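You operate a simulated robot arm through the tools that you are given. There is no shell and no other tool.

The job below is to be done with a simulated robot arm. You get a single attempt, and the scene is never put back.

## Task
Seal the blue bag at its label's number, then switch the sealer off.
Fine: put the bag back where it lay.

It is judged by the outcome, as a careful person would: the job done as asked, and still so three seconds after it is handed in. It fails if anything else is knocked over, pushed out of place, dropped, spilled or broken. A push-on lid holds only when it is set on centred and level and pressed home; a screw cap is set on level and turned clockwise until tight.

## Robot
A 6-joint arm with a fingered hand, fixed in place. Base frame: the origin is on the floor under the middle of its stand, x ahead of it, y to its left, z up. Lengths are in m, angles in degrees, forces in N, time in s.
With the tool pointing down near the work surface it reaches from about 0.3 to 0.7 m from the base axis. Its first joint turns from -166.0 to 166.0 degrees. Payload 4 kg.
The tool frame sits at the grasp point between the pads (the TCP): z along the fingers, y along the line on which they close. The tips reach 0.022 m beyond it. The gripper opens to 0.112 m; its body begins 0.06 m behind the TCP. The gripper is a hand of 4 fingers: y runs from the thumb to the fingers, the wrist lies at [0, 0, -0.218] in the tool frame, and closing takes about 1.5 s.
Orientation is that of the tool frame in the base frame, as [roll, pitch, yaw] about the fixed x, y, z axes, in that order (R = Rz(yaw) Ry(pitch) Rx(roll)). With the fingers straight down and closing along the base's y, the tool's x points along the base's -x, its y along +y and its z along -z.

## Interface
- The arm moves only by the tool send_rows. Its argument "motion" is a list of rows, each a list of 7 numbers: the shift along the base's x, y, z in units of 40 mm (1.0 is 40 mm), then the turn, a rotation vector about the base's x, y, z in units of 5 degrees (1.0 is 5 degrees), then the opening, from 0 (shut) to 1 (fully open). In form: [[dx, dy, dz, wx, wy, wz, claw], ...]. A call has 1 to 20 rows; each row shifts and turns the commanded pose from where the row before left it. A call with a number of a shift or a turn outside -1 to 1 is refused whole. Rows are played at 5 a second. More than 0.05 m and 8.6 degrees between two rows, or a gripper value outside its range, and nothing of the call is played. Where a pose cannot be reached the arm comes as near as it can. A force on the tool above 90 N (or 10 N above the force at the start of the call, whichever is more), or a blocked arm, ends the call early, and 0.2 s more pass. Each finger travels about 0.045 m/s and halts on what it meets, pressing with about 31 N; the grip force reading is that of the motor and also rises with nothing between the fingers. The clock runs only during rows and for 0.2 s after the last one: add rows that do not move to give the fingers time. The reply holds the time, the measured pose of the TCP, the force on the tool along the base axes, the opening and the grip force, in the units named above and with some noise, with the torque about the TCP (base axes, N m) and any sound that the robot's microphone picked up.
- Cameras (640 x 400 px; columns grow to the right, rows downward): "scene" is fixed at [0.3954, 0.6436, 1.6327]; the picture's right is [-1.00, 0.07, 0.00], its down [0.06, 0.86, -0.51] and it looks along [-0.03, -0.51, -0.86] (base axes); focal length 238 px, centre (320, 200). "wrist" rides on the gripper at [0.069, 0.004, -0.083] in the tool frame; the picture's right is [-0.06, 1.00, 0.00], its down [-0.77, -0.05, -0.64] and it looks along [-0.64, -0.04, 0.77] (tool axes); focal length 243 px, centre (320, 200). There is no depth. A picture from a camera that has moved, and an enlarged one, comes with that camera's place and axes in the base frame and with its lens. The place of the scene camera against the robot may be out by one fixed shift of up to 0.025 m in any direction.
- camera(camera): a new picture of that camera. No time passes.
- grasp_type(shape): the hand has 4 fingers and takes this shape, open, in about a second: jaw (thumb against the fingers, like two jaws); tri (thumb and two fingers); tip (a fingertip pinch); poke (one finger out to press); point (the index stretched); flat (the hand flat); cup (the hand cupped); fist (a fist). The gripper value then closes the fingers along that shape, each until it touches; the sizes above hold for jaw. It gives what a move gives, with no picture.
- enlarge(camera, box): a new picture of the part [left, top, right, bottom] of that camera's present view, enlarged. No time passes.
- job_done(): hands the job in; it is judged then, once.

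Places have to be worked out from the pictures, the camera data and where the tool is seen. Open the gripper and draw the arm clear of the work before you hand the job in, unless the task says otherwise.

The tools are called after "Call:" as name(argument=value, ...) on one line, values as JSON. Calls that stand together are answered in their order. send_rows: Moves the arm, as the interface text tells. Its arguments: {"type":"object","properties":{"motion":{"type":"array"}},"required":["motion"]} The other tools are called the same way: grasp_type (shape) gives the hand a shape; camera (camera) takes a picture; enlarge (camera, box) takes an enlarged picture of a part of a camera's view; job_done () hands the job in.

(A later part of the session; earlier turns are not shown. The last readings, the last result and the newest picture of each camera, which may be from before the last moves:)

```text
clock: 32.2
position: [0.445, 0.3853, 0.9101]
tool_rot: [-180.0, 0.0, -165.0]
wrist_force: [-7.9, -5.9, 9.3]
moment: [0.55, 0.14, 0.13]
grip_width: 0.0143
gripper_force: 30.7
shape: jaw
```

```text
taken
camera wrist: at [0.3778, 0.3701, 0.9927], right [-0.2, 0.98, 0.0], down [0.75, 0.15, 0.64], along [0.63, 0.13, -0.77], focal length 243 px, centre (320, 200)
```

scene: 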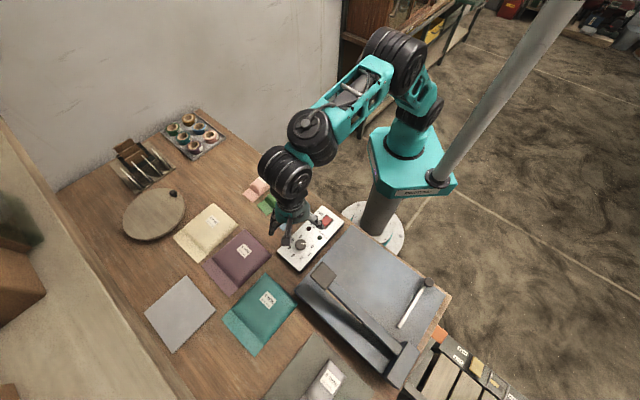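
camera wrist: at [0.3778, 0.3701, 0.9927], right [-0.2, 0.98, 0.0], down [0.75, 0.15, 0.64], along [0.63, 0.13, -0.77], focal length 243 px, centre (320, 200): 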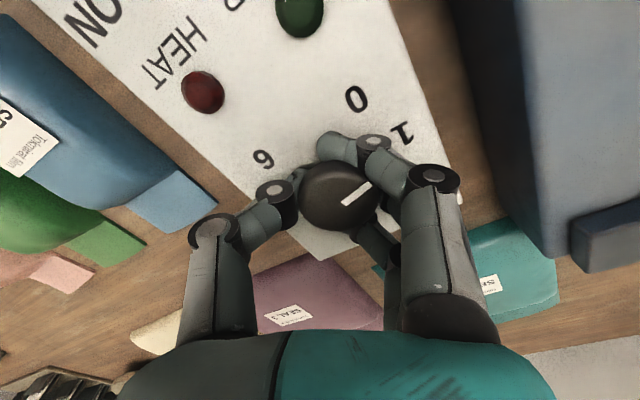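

The mark has turned with the hand and forces are low. Continuing.

Call:
send_rows(motion=[[-0.011, -0.005, 0, 0, 0, -1, 0.2], [-0.012, -0.004, 0, 0, 0, -1, 0.2], [-0.012, -0.003, 0, 0, 0, -1, 0.2], [-0.012, -0.002, 0, 0, 0, -1, 0.2], [-0.012, -0.001, 0, 0, 0, -1, 0.2], [-0.012, 0.001, 0, 0, 0, -1, 0.2], [-0.012, 0.002, 0, 0, 0, -1, 0.2], [-0.012, 0.003, 0, 0, 0, -1, 0.2], [-0.011, 0.004, 0, 0, 0, -1, 0.2], [-0.011, 0.005, 0, 0, 0, -1, 0.2]])

Call:
camera(camera="wrist")

```text
clock: 34.4
position: [0.4397, 0.3859, 0.9108]
tool_rot: [179.9, 0.0, 145.0]
wrist_force: [-25.5, -3.5, 0.8]
moment: [0.18, -0.24, 0.31]
grip_width: 0.0138
gripper_force: 30.8
shape: jaw
```

```text
taken
camera wrist: at [0.3861, 0.4275, 0.9928], right [0.62, 0.78, 0.0], down [0.6, -0.48, 0.64], along [0.5, -0.4, -0.77], focal length 243 px, centre (320, 200)
```

wrist: 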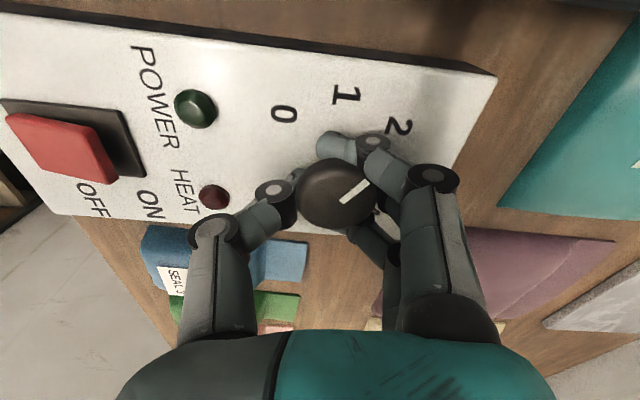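

80° turned so far with the mark tracking. The side force has grown toward −x, so I add a small −x correction while finishing the last 55°.

Call:
send_rows(motion=[[-0.04, 0.006, 0, 0, 0, -1, 0.2], [-0.04, 0.006, 0, 0, 0, -1, 0.2], [-0.03, 0.007, 0, 0, 0, -1, 0.2], [-0.02, 0.008, 0, 0, 0, -1, 0.2], [-0.01, 0.008, 0, 0, 0, -1, 0.2], [-0.009, 0.009, 0, 0, 0, -1, 0.2]])

Call:
camera(camera="wrist")

```text
clock: 35.8
position: [0.4363, 0.3892, 0.9114]
tool_rot: [179.8, 0.0, 114.9]
wrist_force: [-4.5, 5.8, -4.3]
moment: [0.18, -0.38, 0.12]
grip_width: 0.0132
gripper_force: 31.2
shape: jaw
```

```text
taken
camera wrist: at [0.4107, 0.451, 0.993], right [0.93, 0.36, 0.0], down [0.28, -0.71, 0.64], along [0.24, -0.6, -0.77], focal length 243 px, centre (320, 200)
```

wrist: 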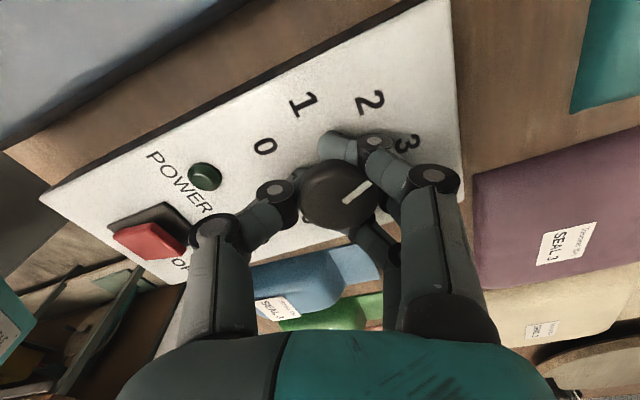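

110° done; force is small. Final 25° toward the 3.

Call:
send_rows(motion=[[-0.008, 0.01, 0, 0, 0, -1, 0.2], [-0.008, 0.01, 0, 0, 0, -1, 0.2], [-0.007, 0.01, 0, 0, 0, -1, 0.2], [-0.006, 0.011, 0, 0, 0, -1, 0.2], [-0.005, 0.011, 0, 0, 0, -1, 0.2], [0, 0, 0, 0, 0, 0, 0.2]])

Call:
camera(camera="wrist")

Call:
enlarge(camera="wrist", box=[240, 60, 440, 260])

```text
clock: 37.2
position: [0.4333, 0.3895, 0.911]
tool_rot: [179.8, 0.0, 90.0]
wrist_force: [-2.3, 19.4, 0.6]
moment: [0.07, -0.41, 0.23]
grip_width: 0.0133
gripper_force: 31.1
shape: jaw
```

```text
taken
camera wrist: at [0.4387, 0.4583, 0.9929], right [1.0, -0.06, 0.0], down [-0.05, -0.77, 0.64], along [-0.04, -0.64, -0.77], focal length 243 px, centre (320, 200)
```

wrist: 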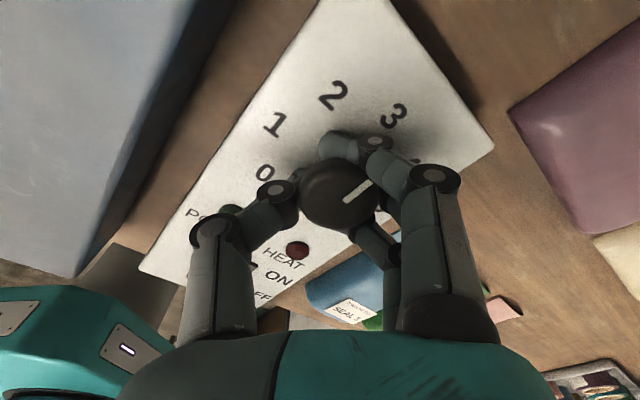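

```text
2.00 times, centred on (340, 160) of wrist
camera zoom: at [0.4387, 0.4583, 0.9929], right [1.0, -0.06, 0.0], down [-0.05, -0.77, 0.64], along [-0.04, -0.64, -0.77], focal length 485 px, centre (280, 280)
```

zoom: 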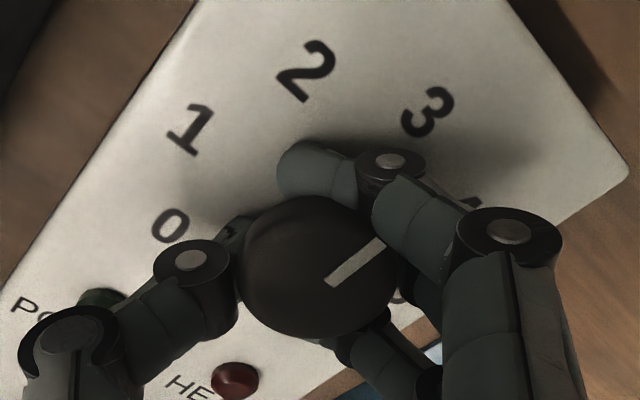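

By eye the mark now points at about the 3. I open the hand and lift straight up to check the dial.

Call:
send_rows(motion=[[0, 0, 0, 0, 0, 0, 0.4], [0, 0, 0, 0, 0, 0, 0.6], [0, 0, 0, 0, 0, 0, 0.6], [0, 0, 0, 0, 0, 0, 0.6], [0, 0, 0, 0, 0, 0, 0.6], [0, 0, 0.4, 0, 0, 0, 0.6], [0, 0, 0.8, 0, 0, 0, 0.6], [0, 0, 0.8, 0, 0, 0, 0.6], [0, 0, 0.8, 0, 0, 0, 0.6], [0, 0, 0.8, 0, 0, 0, 0.6]])

Call:
camera(camera="wrist")

Call:
enlarge(camera="wrist", box=[240, 20, 420, 180])

```text
clock: 39.4
position: [0.4327, 0.3891, 1.0554]
tool_rot: [179.9, 0.1, 90.0]
wrist_force: [0.7, 0.4, -0.2]
moment: [-0.01, -0.02, 0.02]
grip_width: 0.0669
gripper_force: 0.2
shape: jaw
```

```text
taken
camera wrist: at [0.4391, 0.457, 1.1366], right [1.0, -0.06, 0.0], down [-0.05, -0.76, 0.64], along [-0.04, -0.64, -0.77], focal length 243 px, centre (320, 200)
```

wrist: 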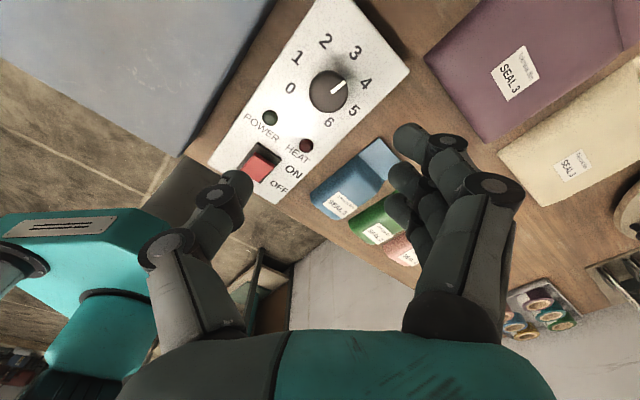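

```text
2.50 times, centred on (330, 100) of wrist
camera zoom: at [0.4391, 0.457, 1.1366], right [1.0, -0.06, 0.0], down [-0.05, -0.76, 0.64], along [-0.04, -0.64, -0.77], focal length 606 px, centre (295, 450)
```

zoom: 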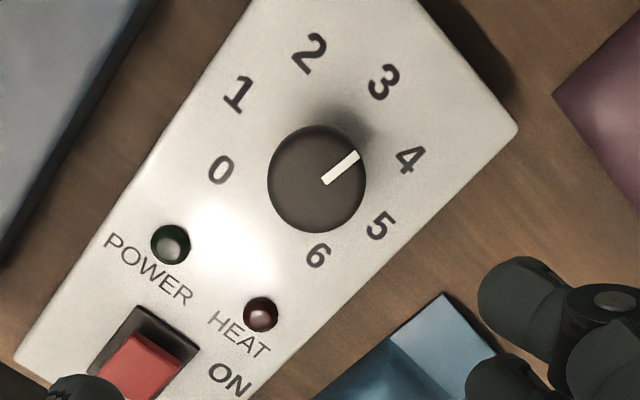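

The dial's 3 lies at a bearing of 45°, while the mark seems to sit a little past it. I enlarge further to measure it.

Call:
enlarge(camera="wrist", box=[295, 55, 375, 120])

Call:
enlarge(camera="scene", box=[270, 215, 340, 270])

```text
6.15 times, centred on (335, 88) of wrist
camera zoom: at [0.4391, 0.457, 1.1366], right [1.0, -0.06, 0.0], down [-0.05, -0.76, 0.64], along [-0.04, -0.64, -0.77], focal length 1493 px, centre (228, 892)
```

zoom: 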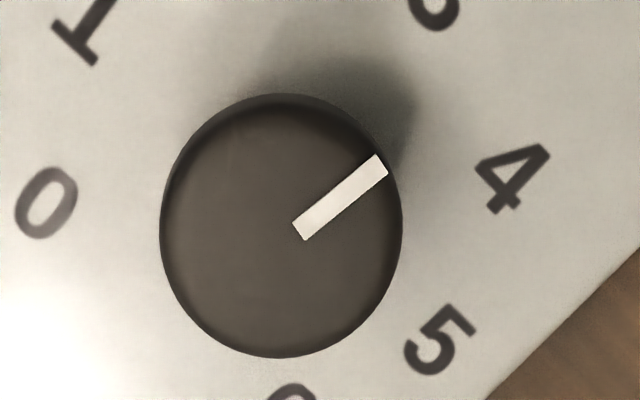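

```text
7.27 times, centred on (305, 242) of scene
camera zoom: at [0.3954, 0.6436, 1.6327], right [-1.0, 0.07, 0.0], down [0.06, 0.86, -0.51], along [-0.03, -0.51, -0.86], focal length 1733 px, centre (429, -109)
```

zoom: 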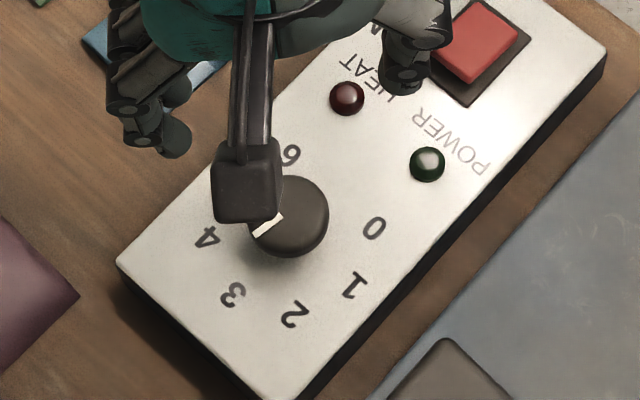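

The mark reads about 3.2 (35° vs 45°) because releasing dragged the knob slightly. I'll re-grip, better centred, and turn back about 10°.

Call:
send_rows(motion=[[0.117, 0.077, -0.8, 0, 0, 0, 0.6], [0, 0, -0.8, 0, 0, 0, 0.6], [0, 0, -0.8, 0, 0, 0, 0.6], [0, 0, -0.8, 0, 0, 0, 0.6], [0, 0, -0.38, 0, 0, 0, 0.6], [0, 0, 0, 0, 0, 0, 0.6], [0, 0, 0, 0, 0, 0, 0.4], [0, 0, 0, 0, 0, 0, 0.3], [0, 0, 0, 0, 0, 0, 0.3], [0, 0, 0, 0, 0, 0, 0.3], [0, 0, 0, 0, 0, 0, 0.3]])

Call:
camera(camera="wrist")

Call:
enlarge(camera="wrist", box=[260, 120, 420, 240])

```text
clock: 41.8
position: [0.4378, 0.3916, 0.9106]
tool_rot: [-180.0, 0.2, 90.2]
wrist_force: [-17.8, -0.2, 6.0]
moment: [0.05, -0.19, 0.03]
grip_width: 0.0152
gripper_force: 31.0
shape: jaw
```

```text
taken
camera wrist: at [0.4422, 0.4601, 0.9931], right [1.0, -0.06, 0.0], down [-0.05, -0.76, 0.64], along [-0.04, -0.64, -0.77], focal length 243 px, centre (320, 200)
```

wrist: 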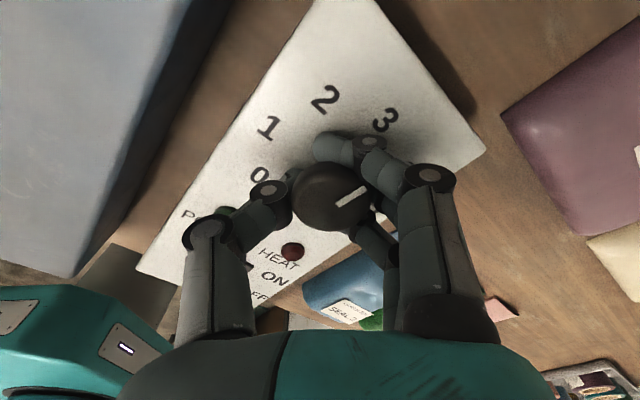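

```text
3.33 times, centred on (340, 180) of wrist
camera zoom: at [0.4422, 0.4601, 0.9931], right [1.0, -0.06, 0.0], down [-0.05, -0.76, 0.64], along [-0.04, -0.64, -0.77], focal length 809 px, centre (253, 267)
```

zoom: 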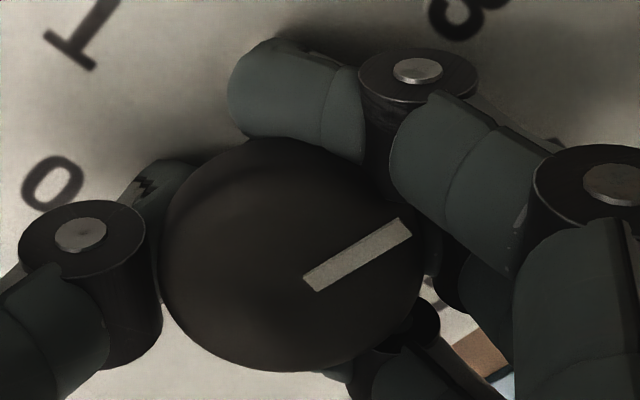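

The mark measures about 34°. I ease the side force by shifting 4 mm in −x, then turn back +13°, allowing a little for drag on release.

Call:
send_rows(motion=[[-0.1, 0, 0, 0, 0, 0, 0.3], [0, -0.018, 0, 0, 0, 0.9, 0.3], [0, -0.018, 0, 0, 0, 0.9, 0.3], [0, -0.018, 0, 0, 0, 0.8, 0.3], [0, 0, 0, 0, 0, 0, 0.3]])

Call:
enlarge(camera="wrist", box=[260, 120, 420, 240])

```text
clock: 43.0
position: [0.4341, 0.3896, 0.911]
tool_rot: [179.9, 0.1, 103.1]
wrist_force: [1.9, 1.3, -5.8]
moment: [0.0, -0.44, -0.08]
grip_width: 0.0135
gripper_force: 31.6
shape: jaw
```

```text
3.33 times, centred on (340, 180) of wrist
camera zoom: at [0.4239, 0.4571, 0.9934], right [0.99, 0.16, 0.0], down [0.12, -0.76, 0.64], along [0.11, -0.63, -0.77], focal length 809 px, centre (253, 267)
```

zoom: 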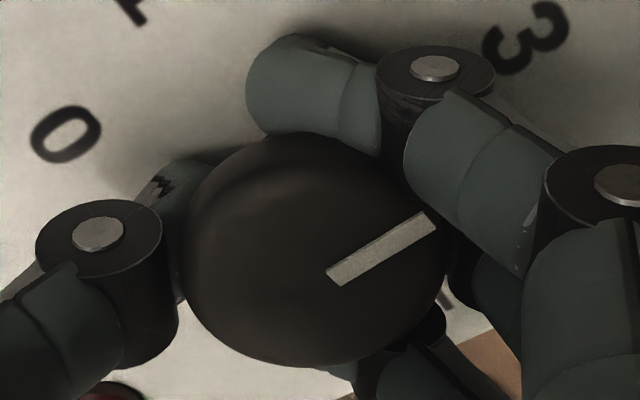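

The mark is now at about 47°. Net force is near zero; I release and lift to check.

Call:
send_rows(motion=[[0, 0, 0, 0, 0, 0, 0.2], [0, 0, 0, 0, 0, 0, 0.3], [0, 0, 0, 0, 0, 0, 0.4], [0, 0, 0, 0, 0, 0, 0.5], [0, 0, 0, 0, 0, 0, 0.6], [0, 0, 0, 0, 0, 0, 0.6], [0, 0, 0.4, 0, 0, 0, 0.6], [0, 0, 0.8, 0, 0, 0, 0.6], [0, 0, 0.8, 0, 0, 0, 0.6], [0, 0, 0.8, 0, 0, 0, 0.6], [0, 0, 0.8, 0, 0, 0, 0.6]])

Call:
enlarge(camera="wrist", box=[280, 40, 380, 120])

```text
clock: 45.4
position: [0.4342, 0.3906, 1.0551]
tool_rot: [179.8, 0.1, 103.0]
wrist_force: [-0.2, -0.1, -0.6]
moment: [0.01, -0.01, -0.01]
grip_width: 0.0666
gripper_force: 0.1
shape: jaw
```

```text
5.00 times, centred on (330, 80) of wrist
camera zoom: at [0.4231, 0.4575, 1.1375], right [0.99, 0.16, 0.0], down [0.12, -0.76, 0.64], along [0.11, -0.63, -0.77], focal length 1213 px, centre (270, 800)
```

zoom: 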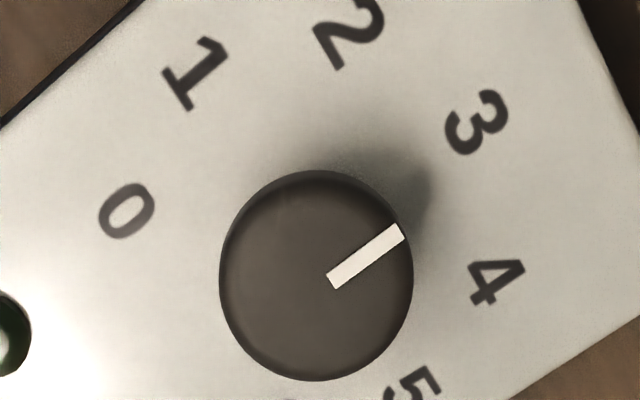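

The mark is at 44.4° against 45.2° for the numeral: the dial is on 3. Now to the bag: I rotate back and go above it, aligned with its −3° skew.

Call:
send_rows(motion=[[0.038, -0.177, 0, 0, 0, 1, 0.6], [0.038, -0.177, 0, 0, 0, 1, 0.6], [0.038, -0.177, 0, 0, 0, 1, 0.6], [0.038, -0.177, 0, 0, 0, 1, 0.6], [0.038, -0.177, 0, 0, 0, 1, 0.6], [0.038, -0.177, 0, 0, 0, 1, 0.6], [0.038, -0.177, 0, 0, 0, 1, 0.6], [0.038, -0.177, 0, 0, 0, 1, 0.6], [0.038, -0.177, 0, 0, 0, 1, 0.6], [0.038, -0.177, 0, 0, 0, 1, 0.6], [0.038, -0.177, 0, 0, 0, 1, 0.6], [0.038, -0.177, 0, 0, 0, 1, 0.6], [0.038, -0.177, 0, 0, 0, 1, 0.6], [0.038, -0.177, 0, 0, 0, 1, 0.6], [0.038, -0.177, 0, 0, 0, 1, 0.6], [0.038, -0.177, 0, 0, 0, 1, 0.6], [0.038, -0.177, 0, 0, 0, 1, 0.6], [0.038, -0.177, 0, 0, 0, 1, 0.6], [0.038, -0.177, 0, 0, 0, 1, 0.6], [0.038, -0.177, 0, 0, 0, 1, 0.6]])

Call:
send_rows(motion=[[0, 0, 0, 0, 0, 1, 0.6], [0, 0, 0, 0, 0, 1, 0.6], [0, 0, 0, 0, 0, 1, 0.6], [0, 0, 0, 0, 0, 0.74, 0.6], [0, 0, 0, 0, 0, 0, 0.6]])

Call:
camera(camera="wrist")

Call:
enlarge(camera="wrist", box=[220, 0, 420, 130])

```text
clock: 49.6
position: [0.4634, 0.2479, 1.0551]
tool_rot: [179.9, 0.1, -156.9]
wrist_force: [0.6, -0.3, -0.8]
moment: [-0.02, -0.03, 0.0]
grip_width: 0.0667
gripper_force: 0.1
shape: jaw
```

```text
clock: 50.8
position: [0.464, 0.2483, 1.0554]
tool_rot: [179.9, 0.2, -138.1]
wrist_force: [0.0, 0.3, 0.0]
moment: [-0.01, -0.02, -0.01]
grip_width: 0.0666
gripper_force: 0.1
shape: jaw
```

```text
taken
camera wrist: at [0.4103, 0.2037, 1.1377], right [-0.62, 0.79, 0.0], down [0.6, 0.47, 0.64], along [0.51, 0.4, -0.77], focal length 243 px, centre (320, 200)
```

wrist: 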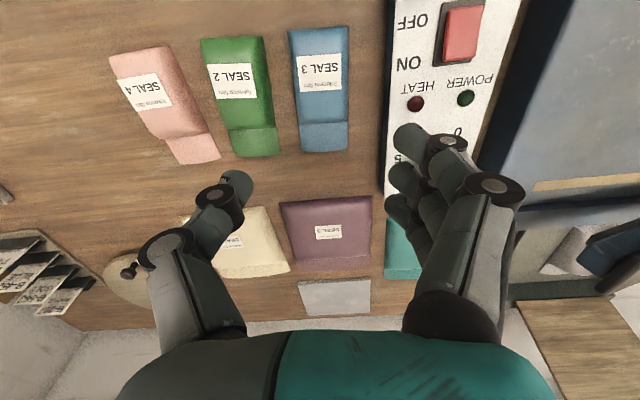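

```text
3.08 times, centred on (320, 65) of wrist
camera zoom: at [0.4103, 0.2037, 1.1377], right [-0.62, 0.79, 0.0], down [0.6, 0.47, 0.64], along [0.51, 0.4, -0.77], focal length 746 px, centre (320, 615)
```

zoom: 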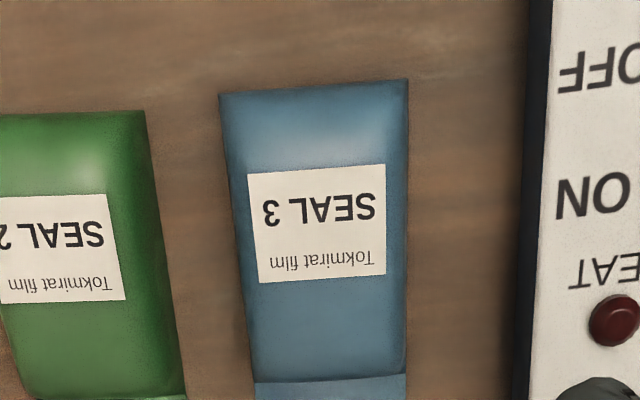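

The bag is square to the hand and nearly centred; the gap to green is about 26 mm. I shift 6.5 mm away from the green bag, set the opening to 0.072, and descend partway to check the thumb's clearance.

Call:
send_rows(motion=[[-0.108, 0.121, -0.8, 0, 0, 0, 0.643], [0, 0, -0.8, 0, 0, 0, 0.643], [0, 0, -0.8, 0, 0, 0, 0.643], [0, 0, -0.5, 0, 0, 0, 0.643], [0, 0, -0.3, 0, 0, 0, 0.643], [0, 0, 0, 0, 0, 0, 0.643]])

Call:
camera(camera="wrist")

Call:
enlarge(camera="wrist", box=[180, 80, 440, 240])

```text
clock: 52.2
position: [0.4606, 0.2528, 0.9278]
tool_rot: [179.9, 0.1, -138.3]
wrist_force: [0.5, -0.3, 0.2]
moment: [0.01, -0.04, -0.01]
grip_width: 0.0716
gripper_force: 0.1
shape: jaw
```

```text
taken
camera wrist: at [0.4063, 0.2084, 1.0093], right [-0.62, 0.79, 0.0], down [0.6, 0.47, 0.64], along [0.51, 0.4, -0.77], focal length 243 px, centre (320, 200)
```

wrist: 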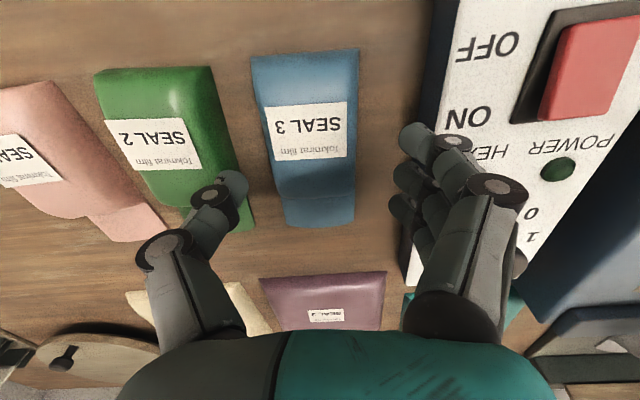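

```text
2.46 times, centred on (310, 160) of wrist
camera zoom: at [0.4063, 0.2084, 1.0093], right [-0.62, 0.79, 0.0], down [0.6, 0.47, 0.64], along [0.51, 0.4, -0.77], focal length 597 px, centre (345, 298)
```

zoom: 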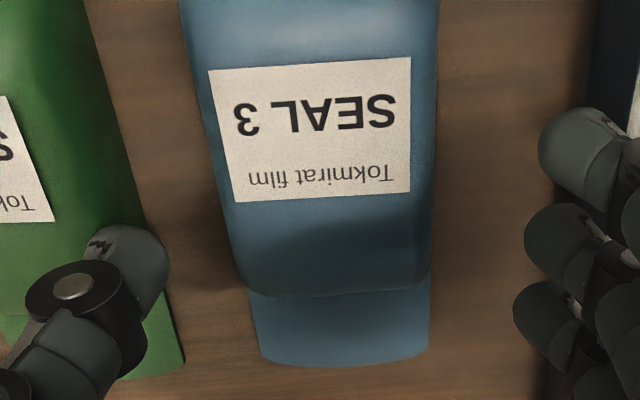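

The thumb sits about 4 mm clear of blue and 7 mm clear of green, and the bag's top is about z 0.895. I nudge 1.5 mm away from green, lower to z≈0.900 and close on the bag.

Call:
send_rows(motion=[[-0.025, 0.028, -0.3, 0, 0, 0, 0.643], [0, 0, -0.25, 0, 0, 0, 0.643], [0, 0, -0.145, 0, 0, 0, 0.643], [0, 0, 0, 0, 0, 0, 0.643]])

Call:
camera(camera="wrist")

Call:
enlarge(camera="wrist", box=[180, 100, 440, 260])

```text
clock: 53.2
position: [0.4588, 0.2551, 0.8991]
tool_rot: [179.9, 0.1, -138.2]
wrist_force: [0.4, 1.0, 0.1]
moment: [-0.02, 0.0, -0.01]
grip_width: 0.0716
gripper_force: 0.1
shape: jaw
```

```text
taken
camera wrist: at [0.4051, 0.2098, 0.9818], right [-0.62, 0.79, 0.0], down [0.6, 0.47, 0.64], along [0.51, 0.4, -0.77], focal length 243 px, centre (320, 200)
```

wrist: 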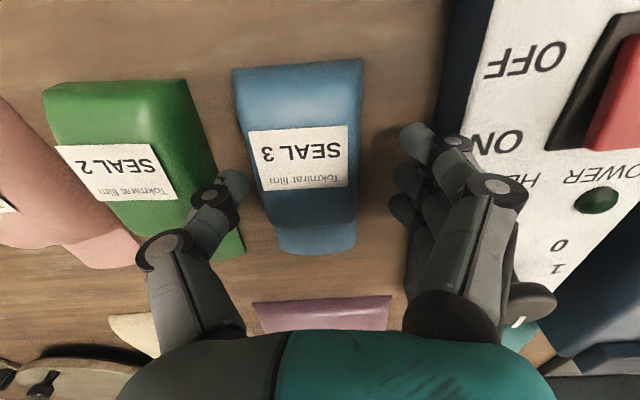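

```text
2.46 times, centred on (310, 180) of wrist
camera zoom: at [0.4051, 0.2098, 0.9818], right [-0.62, 0.79, 0.0], down [0.6, 0.47, 0.64], along [0.51, 0.4, -0.77], focal length 597 px, centre (345, 249)
```

zoom: 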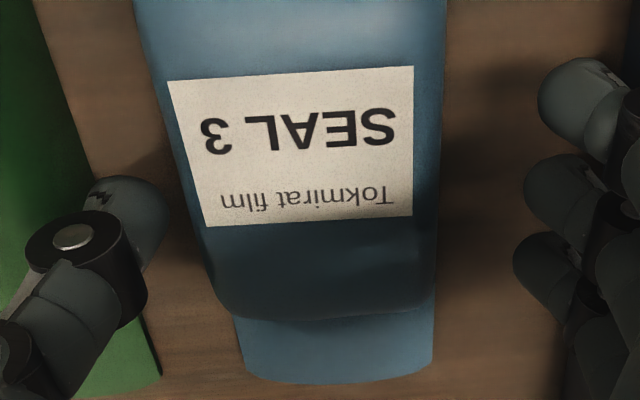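

No contact force and the thumb is in the gap. Closing on the bag now.

Call:
send_rows(motion=[[0, 0, 0, 0, 0, 0, 0.5], [0, 0, 0, 0, 0, 0, 0.4], [0, 0, 0, 0, 0, 0, 0.35], [0, 0, 0, 0, 0, 0, 0.35], [0, 0, 0, 0, 0, 0, 0.35], [0, 0, 0, 0, 0, 0, 0.35]])

Call:
camera(camera="wrist")

```text
clock: 54.6
position: [0.4591, 0.2551, 0.9004]
tool_rot: [179.9, 0.1, -138.3]
wrist_force: [0.4, 0.2, 0.2]
moment: [-0.05, 0.02, 0.04]
grip_width: 0.0521
gripper_force: 31.0
shape: jaw
```

```text
taken
camera wrist: at [0.4051, 0.2098, 0.982], right [-0.62, 0.79, 0.0], down [0.6, 0.47, 0.64], along [0.51, 0.4, -0.77], focal length 243 px, centre (320, 200)
```

wrist: 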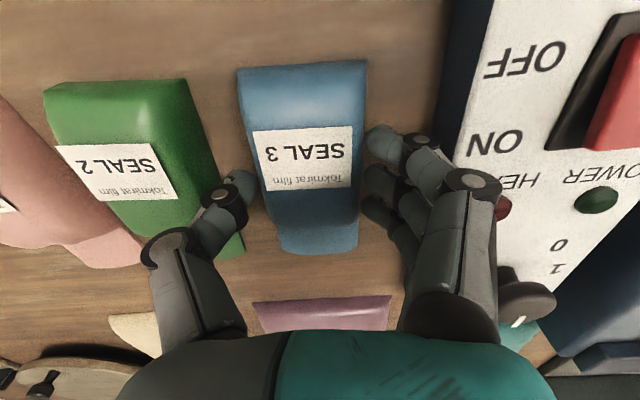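

Bag gripped at 52 mm; green stayed put. I lift gently and check that the bag comes along.

Call:
send_rows(motion=[[0, 0, 0.2, 0, 0, 0, 0.35], [0, 0, 0.4, 0, 0, 0, 0.35], [0, 0, 0.6, 0, 0, 0, 0.35], [0, 0, 0.8, 0, 0, 0, 0.35], [0, 0, 0.8, 0, 0, 0, 0.35], [0, 0, 0, 0, 0, 0, 0.35]])

Call:
camera(camera="wrist")

Call:
enlarge(camera="scene", box=[230, 130, 380, 260])

```text
clock: 56.0
position: [0.4601, 0.2545, 1.0112]
tool_rot: [179.9, 0.0, -138.3]
wrist_force: [0.8, 0.6, -1.1]
moment: [0.02, -0.02, 0.01]
grip_width: 0.0516
gripper_force: 31.2
shape: jaw
```

```text
taken
camera wrist: at [0.4055, 0.2105, 1.0945], right [-0.62, 0.79, 0.0], down [0.6, 0.47, 0.64], along [0.51, 0.4, -0.77], focal length 243 px, centre (320, 200)
```

wrist: 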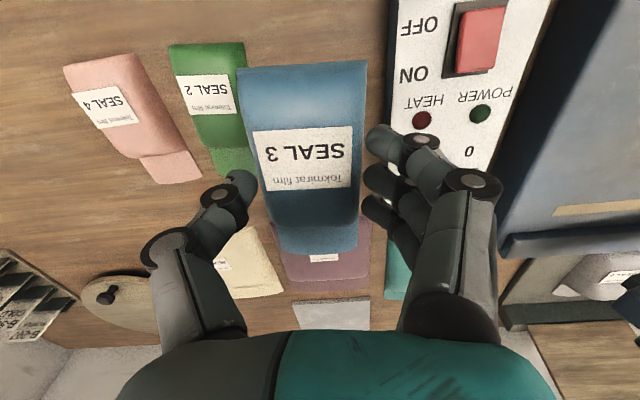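

```text
3.08 times, centred on (305, 195) of scene
camera zoom: at [0.3954, 0.6436, 1.6327], right [-1.0, 0.07, 0.0], down [0.06, 0.86, -0.51], along [-0.03, -0.51, -0.86], focal length 733 px, centre (366, 215)
```

zoom: 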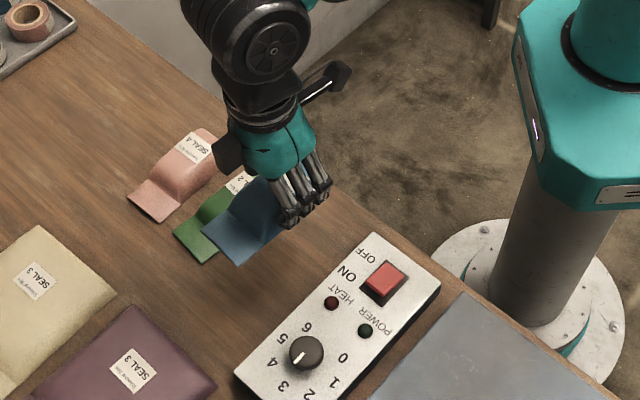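

The bag is held firmly. Next I carry it, at a height that clears the arm's pad, to in front of the sealing strip (e1≈0.46, e2≈0.19), straightening the 3° skew.

Call:
send_rows(motion=[[0, 0, 0.6, 0, 0, 0, 0.35], [-0.3, 0.0, 0.6, 0, 0, 0.06, 0.35], [-0.643, 0.513, 0, 0, 0, 0.06, 0.35], [-0.643, 0.513, 0, 0, 0, 0.06, 0.35], [-0.643, 0.513, 0, 0, 0, 0.06, 0.35], [-0.643, 0.513, 0, 0, 0, 0.06, 0.35], [-0.643, 0.513, 0, 0, 0, 0.06, 0.35], [-0.643, 0.513, 0, 0, 0, 0.06, 0.35], [-0.643, 0.513, 0, 0, 0, 0.06, 0.35], [-0.643, 0.513, 0, 0, 0, 0.06, 0.35], [-0.643, 0.513, 0, 0, 0, 0.06, 0.35], [-0.643, 0.513, 0, 0, 0, 0.06, 0.35], [0, 0, 0, 0, 0, 0, 0.35]])

Call:
camera(camera="wrist")

Call:
camera(camera="scene")

```text
clock: 58.8
position: [0.1896, 0.4583, 1.0602]
tool_rot: [179.8, 0.1, -134.9]
wrist_force: [-0.8, -0.2, -0.5]
moment: [-0.01, 0.01, 0.0]
grip_width: 0.0515
gripper_force: 30.8
shape: jaw
```

```text
taken
camera wrist: at [0.1386, 0.4117, 1.1419], right [-0.66, 0.75, 0.0], down [0.58, 0.51, 0.64], along [0.48, 0.43, -0.77], focal length 243 px, centre (320, 200)
```

wrist: 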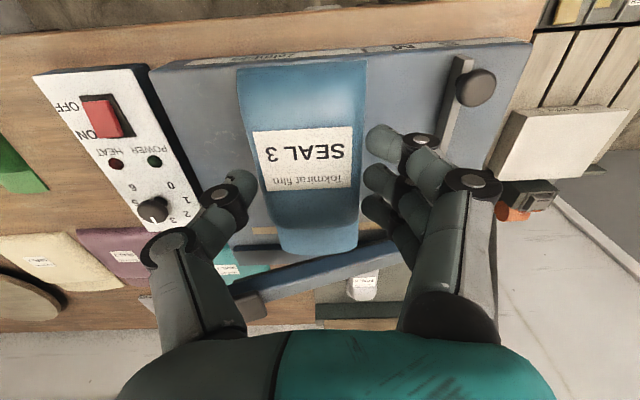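

```text
taken
```

scene: 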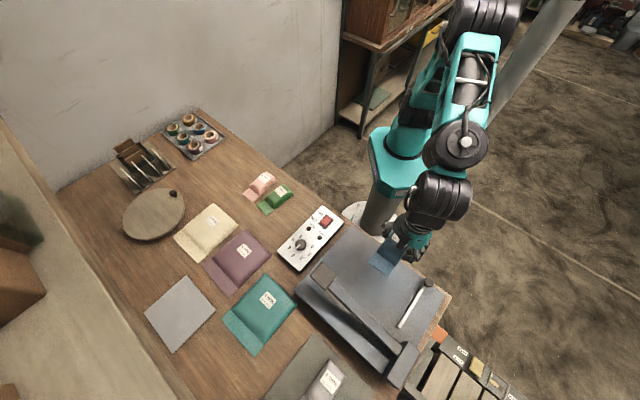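

The bag is over the plate. I enlarge to measure where its fold and mouth edge sit in the hand.

Call:
enlarge(camera="wrist", box=[220, 160, 400, 280])

Call:
enlarge(camera="scene", box=[330, 200, 460, 340])

```text
3.33 times, centred on (310, 220) of wrist
camera zoom: at [0.1386, 0.4117, 1.1419], right [-0.66, 0.75, 0.0], down [0.58, 0.51, 0.64], along [0.48, 0.43, -0.77], focal length 809 px, centre (353, 133)
```

zoom: 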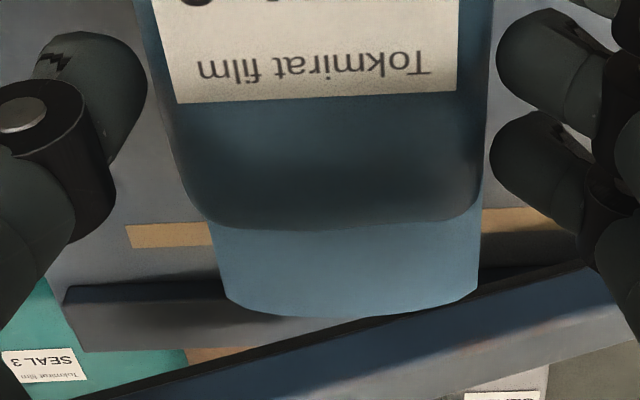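

```text
2.86 times, centred on (395, 270) of scene
camera zoom: at [0.3954, 0.6436, 1.6327], right [-1.0, 0.07, 0.0], down [0.06, 0.86, -0.51], along [-0.03, -0.51, -0.86], focal length 681 px, centre (106, 0)
```

zoom: 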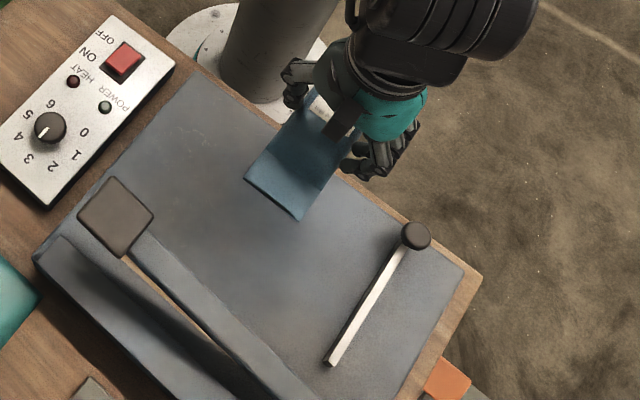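

The mouth edge is about 79 mm ahead of the TCP and the strip is at e1≈0.635, so the TCP must end near e1≈0.574. I descend to just above the plate first.

Call:
send_rows(motion=[[0.13, 0.13, -0.7, 0, 0, 0, 0.35], [0.13, 0.13, -0.7, 0, 0, 0, 0.35], [0.13, 0.13, -0.7, 0, 0, 0, 0.35], [0.13, 0.13, -0.5, 0, 0, 0, 0.35], [0, 0, 0, 0, 0, 0, 0.35]])

Call:
camera(camera="wrist")

Call:
enlarge(camera="scene", box=[290, 210, 450, 390])

```text
clock: 60.0
position: [0.2102, 0.4794, 0.9556]
tool_rot: [179.9, 0.2, -135.0]
wrist_force: [-0.6, -0.6, -0.7]
moment: [-0.04, 0.02, -0.02]
grip_width: 0.0517
gripper_force: 30.7
shape: jaw
```

```text
taken
camera wrist: at [0.1594, 0.4324, 1.0381], right [-0.66, 0.75, 0.0], down [0.58, 0.51, 0.64], along [0.48, 0.43, -0.77], focal length 243 px, centre (320, 200)
```

wrist: 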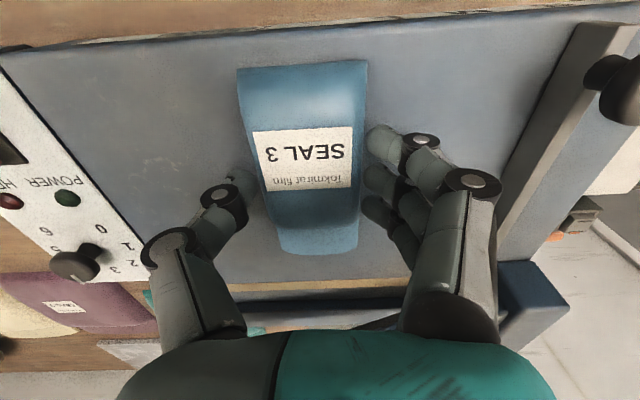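

```text
2.22 times, centred on (370, 300) of scene
camera zoom: at [0.3954, 0.6436, 1.6327], right [-1.0, 0.07, 0.0], down [0.06, 0.86, -0.51], along [-0.03, -0.51, -0.86], focal length 530 px, centre (209, -22)
```

zoom: 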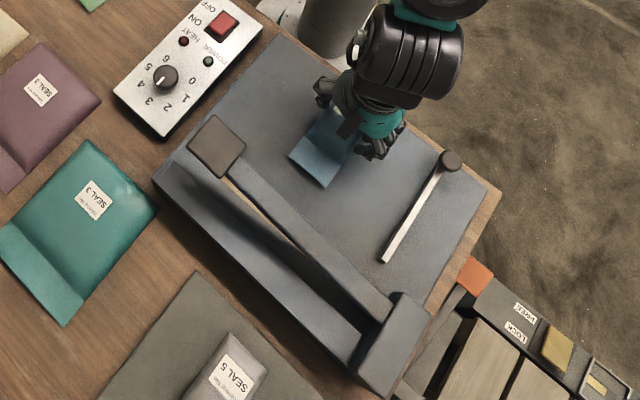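

Clear all round. I advance along e1 to slide the bag's mouth under the raised arm, staying about 1 cm above the plate.

Call:
send_rows(motion=[[0.25, 0.25, 0, 0, 0, 0, 0.35], [0.25, 0.25, 0, 0, 0, 0, 0.35], [0.25, 0.25, 0, 0, 0, 0, 0.35], [0.25, 0.25, 0, 0, 0, 0, 0.35], [0.25, 0.25, 0, 0, 0, 0, 0.35], [0, 0, 0, 0, 0, 0, 0.35]])

Call:
camera(camera="wrist")

Call:
enlarge(camera="scene", box=[290, 210, 450, 390])

```text
clock: 61.4
position: [0.2609, 0.5297, 0.9559]
tool_rot: [-180.0, 0.2, -135.0]
wrist_force: [0.5, -0.8, -0.1]
moment: [-0.01, 0.01, 0.0]
grip_width: 0.0517
gripper_force: 30.6
shape: jaw
```

```text
taken
camera wrist: at [0.2093, 0.4824, 1.0383], right [-0.66, 0.75, 0.0], down [0.58, 0.51, 0.64], along [0.48, 0.43, -0.77], focal length 243 px, centre (320, 200)
```

wrist: 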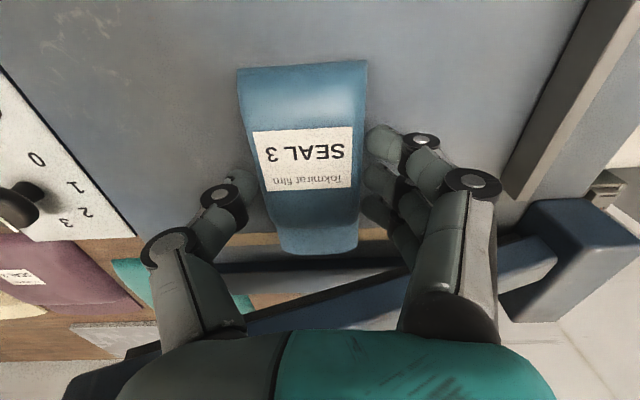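

```text
2.22 times, centred on (370, 300) of scene
camera zoom: at [0.3954, 0.6436, 1.6327], right [-1.0, 0.07, 0.0], down [0.06, 0.86, -0.51], along [-0.03, -0.51, -0.86], focal length 530 px, centre (209, -22)
```

zoom: 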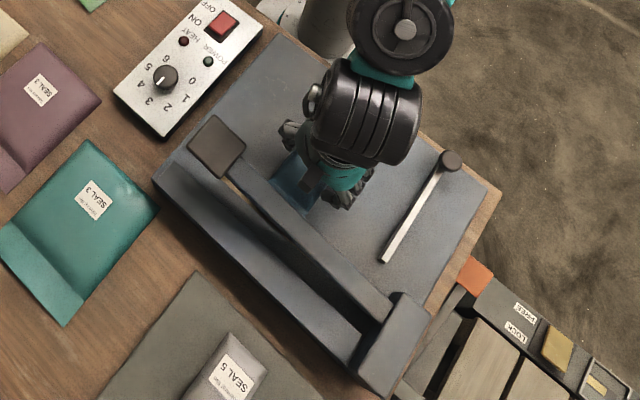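

Still about 15 mm to go and no contact so far. I advance the rest and lower in small steps to feel the plate.

Call:
send_rows(motion=[[0.133, 0.133, 0, 0, 0, 0, 0.35], [0.133, 0.133, 0, 0, 0, 0, 0.35], [0, 0, -0.1, 0, 0, 0, 0.35], [0, 0, -0.08, 0, 0, 0, 0.35], [0, 0, 0, 0, 0, 0, 0.35]])

Call:
camera(camera="wrist")

```text
clock: 62.6
position: [0.2709, 0.542, 0.9485]
tool_rot: [179.9, 0.1, -135.0]
wrist_force: [1.0, -0.1, 6.7]
moment: [-0.11, -0.11, 0.01]
grip_width: 0.0517
gripper_force: 31.0
shape: jaw
```

```text
taken
camera wrist: at [0.2202, 0.493, 1.0311], right [-0.66, 0.75, 0.0], down [0.57, 0.5, 0.64], along [0.48, 0.43, -0.76], focal length 243 px, centre (320, 200)
```

wrist: 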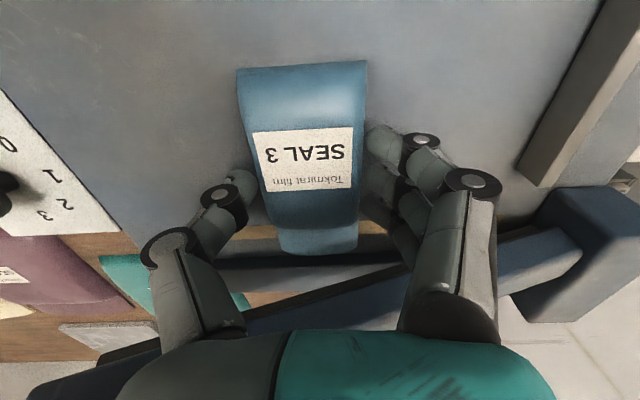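

The bag has touched the plate (6.7 N upward) with its mouth across the strip. I open the fingers slowly to leave it there.

Call:
send_rows(motion=[[0, 0, -0.02, 0, 0, 0, 0.45], [0, 0, 0, 0, 0, 0, 0.5], [0, 0, 0, 0, 0, 0, 0.55], [0, 0, 0, 0, 0, 0, 0.6], [0, 0, 0, 0, 0, 0, 0.65], [0, 0, 0, 0, 0, 0, 0.7], [0, 0, 0, 0, 0, 0, 0.7]])

Call:
camera(camera="wrist")

```text
clock: 64.2
position: [0.2722, 0.5405, 0.9476]
tool_rot: [179.9, 0.2, -135.0]
wrist_force: [0.4, -0.6, 0.4]
moment: [-0.01, -0.02, -0.02]
grip_width: 0.078
gripper_force: 0.1
shape: jaw
```

```text
taken
camera wrist: at [0.2201, 0.4929, 1.0299], right [-0.66, 0.75, 0.0], down [0.58, 0.51, 0.64], along [0.48, 0.43, -0.77], focal length 243 px, centre (320, 200)
```

wrist: 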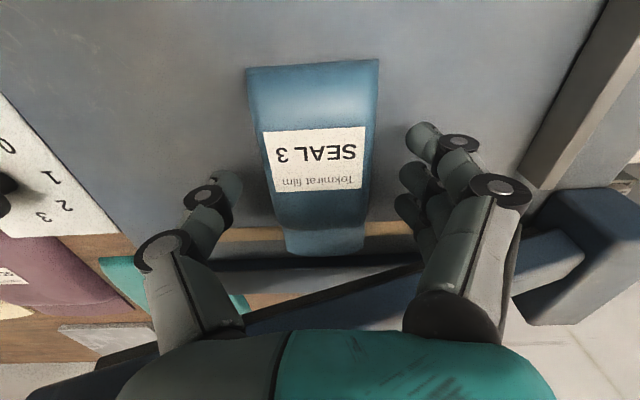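

The bag rests flat with its mouth over the strip. I back the hand off along the plate, then rise and look.

Call:
send_rows(motion=[[-0.25, -0.25, 0.05, 0, 0, 0, 0.72], [-0.3, -0.3, 0.05, 0, 0, 0, 0.75], [-0.4, -0.4, 0.05, 0, 0, 0, 0.75], [-0.4, -0.4, 0.05, 0, 0, 0, 0.75], [-0.4, -0.4, 0.4, 0, 0, 0, 0.75], [-0.4, -0.4, 0.8, 0, 0, 0, 0.75], [-0.3, -0.3, 0.8, 0, 0, 0, 0.75], [0, 0, 0.8, 0, 0, 0, 0.75], [0, 0, 0, 0, 0, 0, 0.75]])

Call:
camera(camera="wrist")

Call:
enlarge(camera="wrist", box=[220, 100, 420, 260])

Call:
enlarge(camera="scene", box=[290, 210, 450, 390])

```text
clock: 66.2
position: [0.1729, 0.4436, 1.0675]
tool_rot: [179.8, 0.1, -134.9]
wrist_force: [0.0, 0.6, 0.2]
moment: [0.0, 0.02, -0.02]
grip_width: 0.0839
gripper_force: 0.1
shape: jaw
```

```text
taken
camera wrist: at [0.1209, 0.3955, 1.1493], right [-0.66, 0.75, 0.0], down [0.58, 0.51, 0.64], along [0.48, 0.43, -0.77], focal length 243 px, centre (320, 200)
```

wrist: 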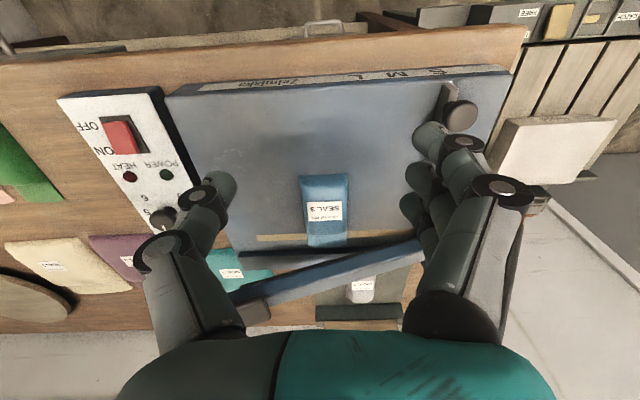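

```text
2.50 times, centred on (320, 180) of wrist
camera zoom: at [0.1209, 0.3955, 1.1493], right [-0.66, 0.75, 0.0], down [0.58, 0.51, 0.64], along [0.48, 0.43, -0.77], focal length 606 px, centre (320, 250)
```

zoom: 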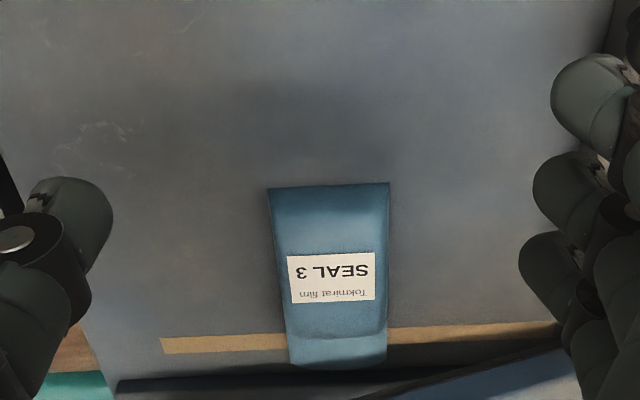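

```text
2.22 times, centred on (370, 300) of scene
camera zoom: at [0.3954, 0.6436, 1.6327], right [-1.0, 0.07, 0.0], down [0.06, 0.86, -0.51], along [-0.03, -0.51, -0.86], focal length 530 px, centre (209, -22)
```

zoom: 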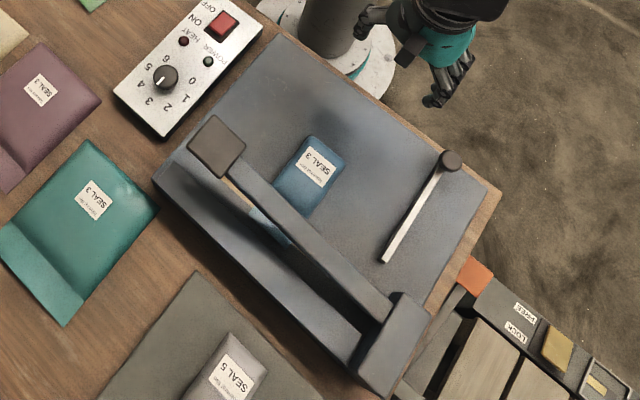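

The mouth lies across the strip, but the fold is only about 6 mm short of the strip while the mouth edge extends 15 mm past it. I'll re-grip and pull the bag back about 5 mm so that the strip is centred in the mouth and the arm clears the filled part.

Call:
send_rows(motion=[[0.25, 0.25, -0.7, 0, 0, 0, 0.75], [0.25, 0.25, -0.8, 0, 0, 0, 0.75], [0.25, 0.25, -0.8, 0, 0, 0, 0.75], [0.35, 0.35, -0.5, 0, 0, 0, 0.75], [0.4, 0.4, -0.2, 0, 0, 0, 0.75], [0.4, 0.4, 0, 0, 0, 0, 0.75], [0.25, 0.25, 0, 0, 0, 0, 0.75], [0, 0, 0, 0, 0, 0, 0.75]])

Call:
camera(camera="wrist")

```text
clock: 68.0
position: [0.2589, 0.5294, 0.9475]
tool_rot: [179.9, 0.0, -135.0]
wrist_force: [0.1, 0.3, 0.1]
moment: [-0.02, -0.01, 0.02]
grip_width: 0.0833
gripper_force: 0.0
shape: jaw
```

```text
taken
camera wrist: at [0.2084, 0.4814, 1.0295], right [-0.66, 0.75, 0.0], down [0.58, 0.51, 0.64], along [0.48, 0.43, -0.77], focal length 243 px, centre (320, 200)
```

wrist: 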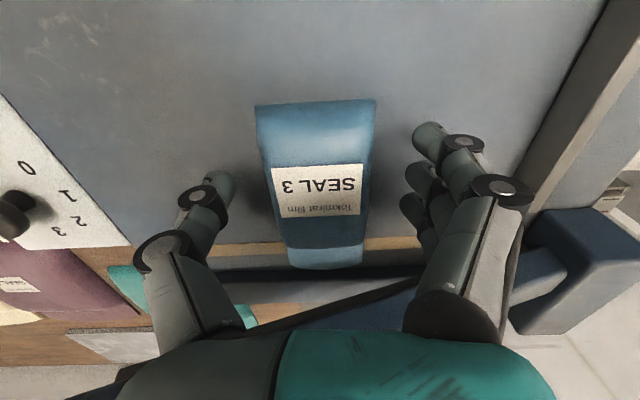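

Straddling the bag again with no contact. I close, slide back 6 mm, and release.

Call:
send_rows(motion=[[0, 0, 0, 0, 0, 0, 0.5], [0, 0, 0, 0, 0, 0, 0.4], [0, 0, 0, 0, 0, 0, 0.35], [0, 0, 0, 0, 0, 0, 0.35], [0, 0, 0, 0, 0, 0, 0.35], [0, 0, 0, 0, 0, 0, 0.35], [-0.05, -0.05, 0, 0, 0, 0, 0.35], [-0.055, -0.055, 0, 0, 0, 0, 0.35], [0, 0, 0, 0, 0, 0, 0.35]])

Call:
send_rows(motion=[[0, 0, 0, 0, 0, 0, 0.46], [0, 0, 0, 0, 0, 0, 0.5], [0, 0, 0, 0, 0, 0, 0.55], [0, 0, 0, 0, 0, 0, 0.6], [0, 0, 0, 0, 0, 0, 0.65], [0, 0, 0, 0, 0, 0, 0.7], [0, 0, 0, 0, 0, 0, 0.75], [-0.3, -0.3, 0.05, 0, 0, 0, 0.75], [-0.4, -0.4, 0.05, 0, 0, 0, 0.75], [-0.4, -0.4, 0.2, 0, 0, 0, 0.75], [-0.4, -0.4, 0.7, 0, 0, 0, 0.75], [-0.4, -0.4, 0.8, 0, 0, 0, 0.75], [-0.1, -0.1, 0.8, 0, 0, 0, 0.75], [0, 0, 0.5, 0, 0, 0, 0.75], [0, 0, 0, 0, 0, 0, 0.75]])

Call:
enlarge(camera="wrist", box=[220, 100, 420, 260])

Call:
camera(camera="wrist")

```text
clock: 70.0
position: [0.2553, 0.5252, 0.9476]
tool_rot: [179.9, 0.1, -135.0]
wrist_force: [0.6, 0.0, 0.0]
moment: [0.02, 0.02, 0.0]
grip_width: 0.0516
gripper_force: 30.8
shape: jaw
```

```text
clock: 73.2
position: [0.1737, 0.4443, 1.0717]
tool_rot: [180.0, 0.1, -135.1]
wrist_force: [-0.4, 1.1, 0.0]
moment: [0.0, 0.02, -0.02]
grip_width: 0.0838
gripper_force: 0.1
shape: jaw
```

```text
2.50 times, centred on (320, 180) of wrist
camera zoom: at [0.1236, 0.397, 1.1542], right [-0.66, 0.75, 0.0], down [0.58, 0.51, 0.64], along [0.48, 0.43, -0.77], focal length 606 px, centre (320, 250)
```

zoom: 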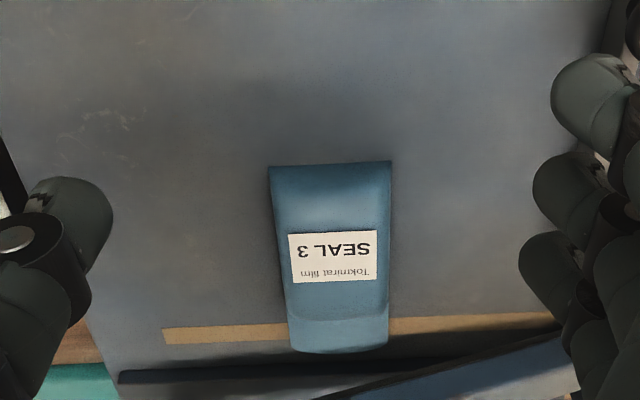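

```text
taken
camera wrist: at [0.1236, 0.397, 1.1542], right [-0.66, 0.75, 0.0], down [0.58, 0.51, 0.64], along [0.48, 0.43, -0.77], focal length 243 px, centre (320, 200)
```

wrist: 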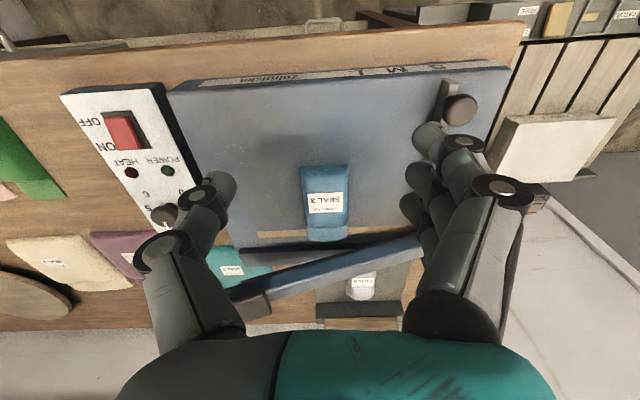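

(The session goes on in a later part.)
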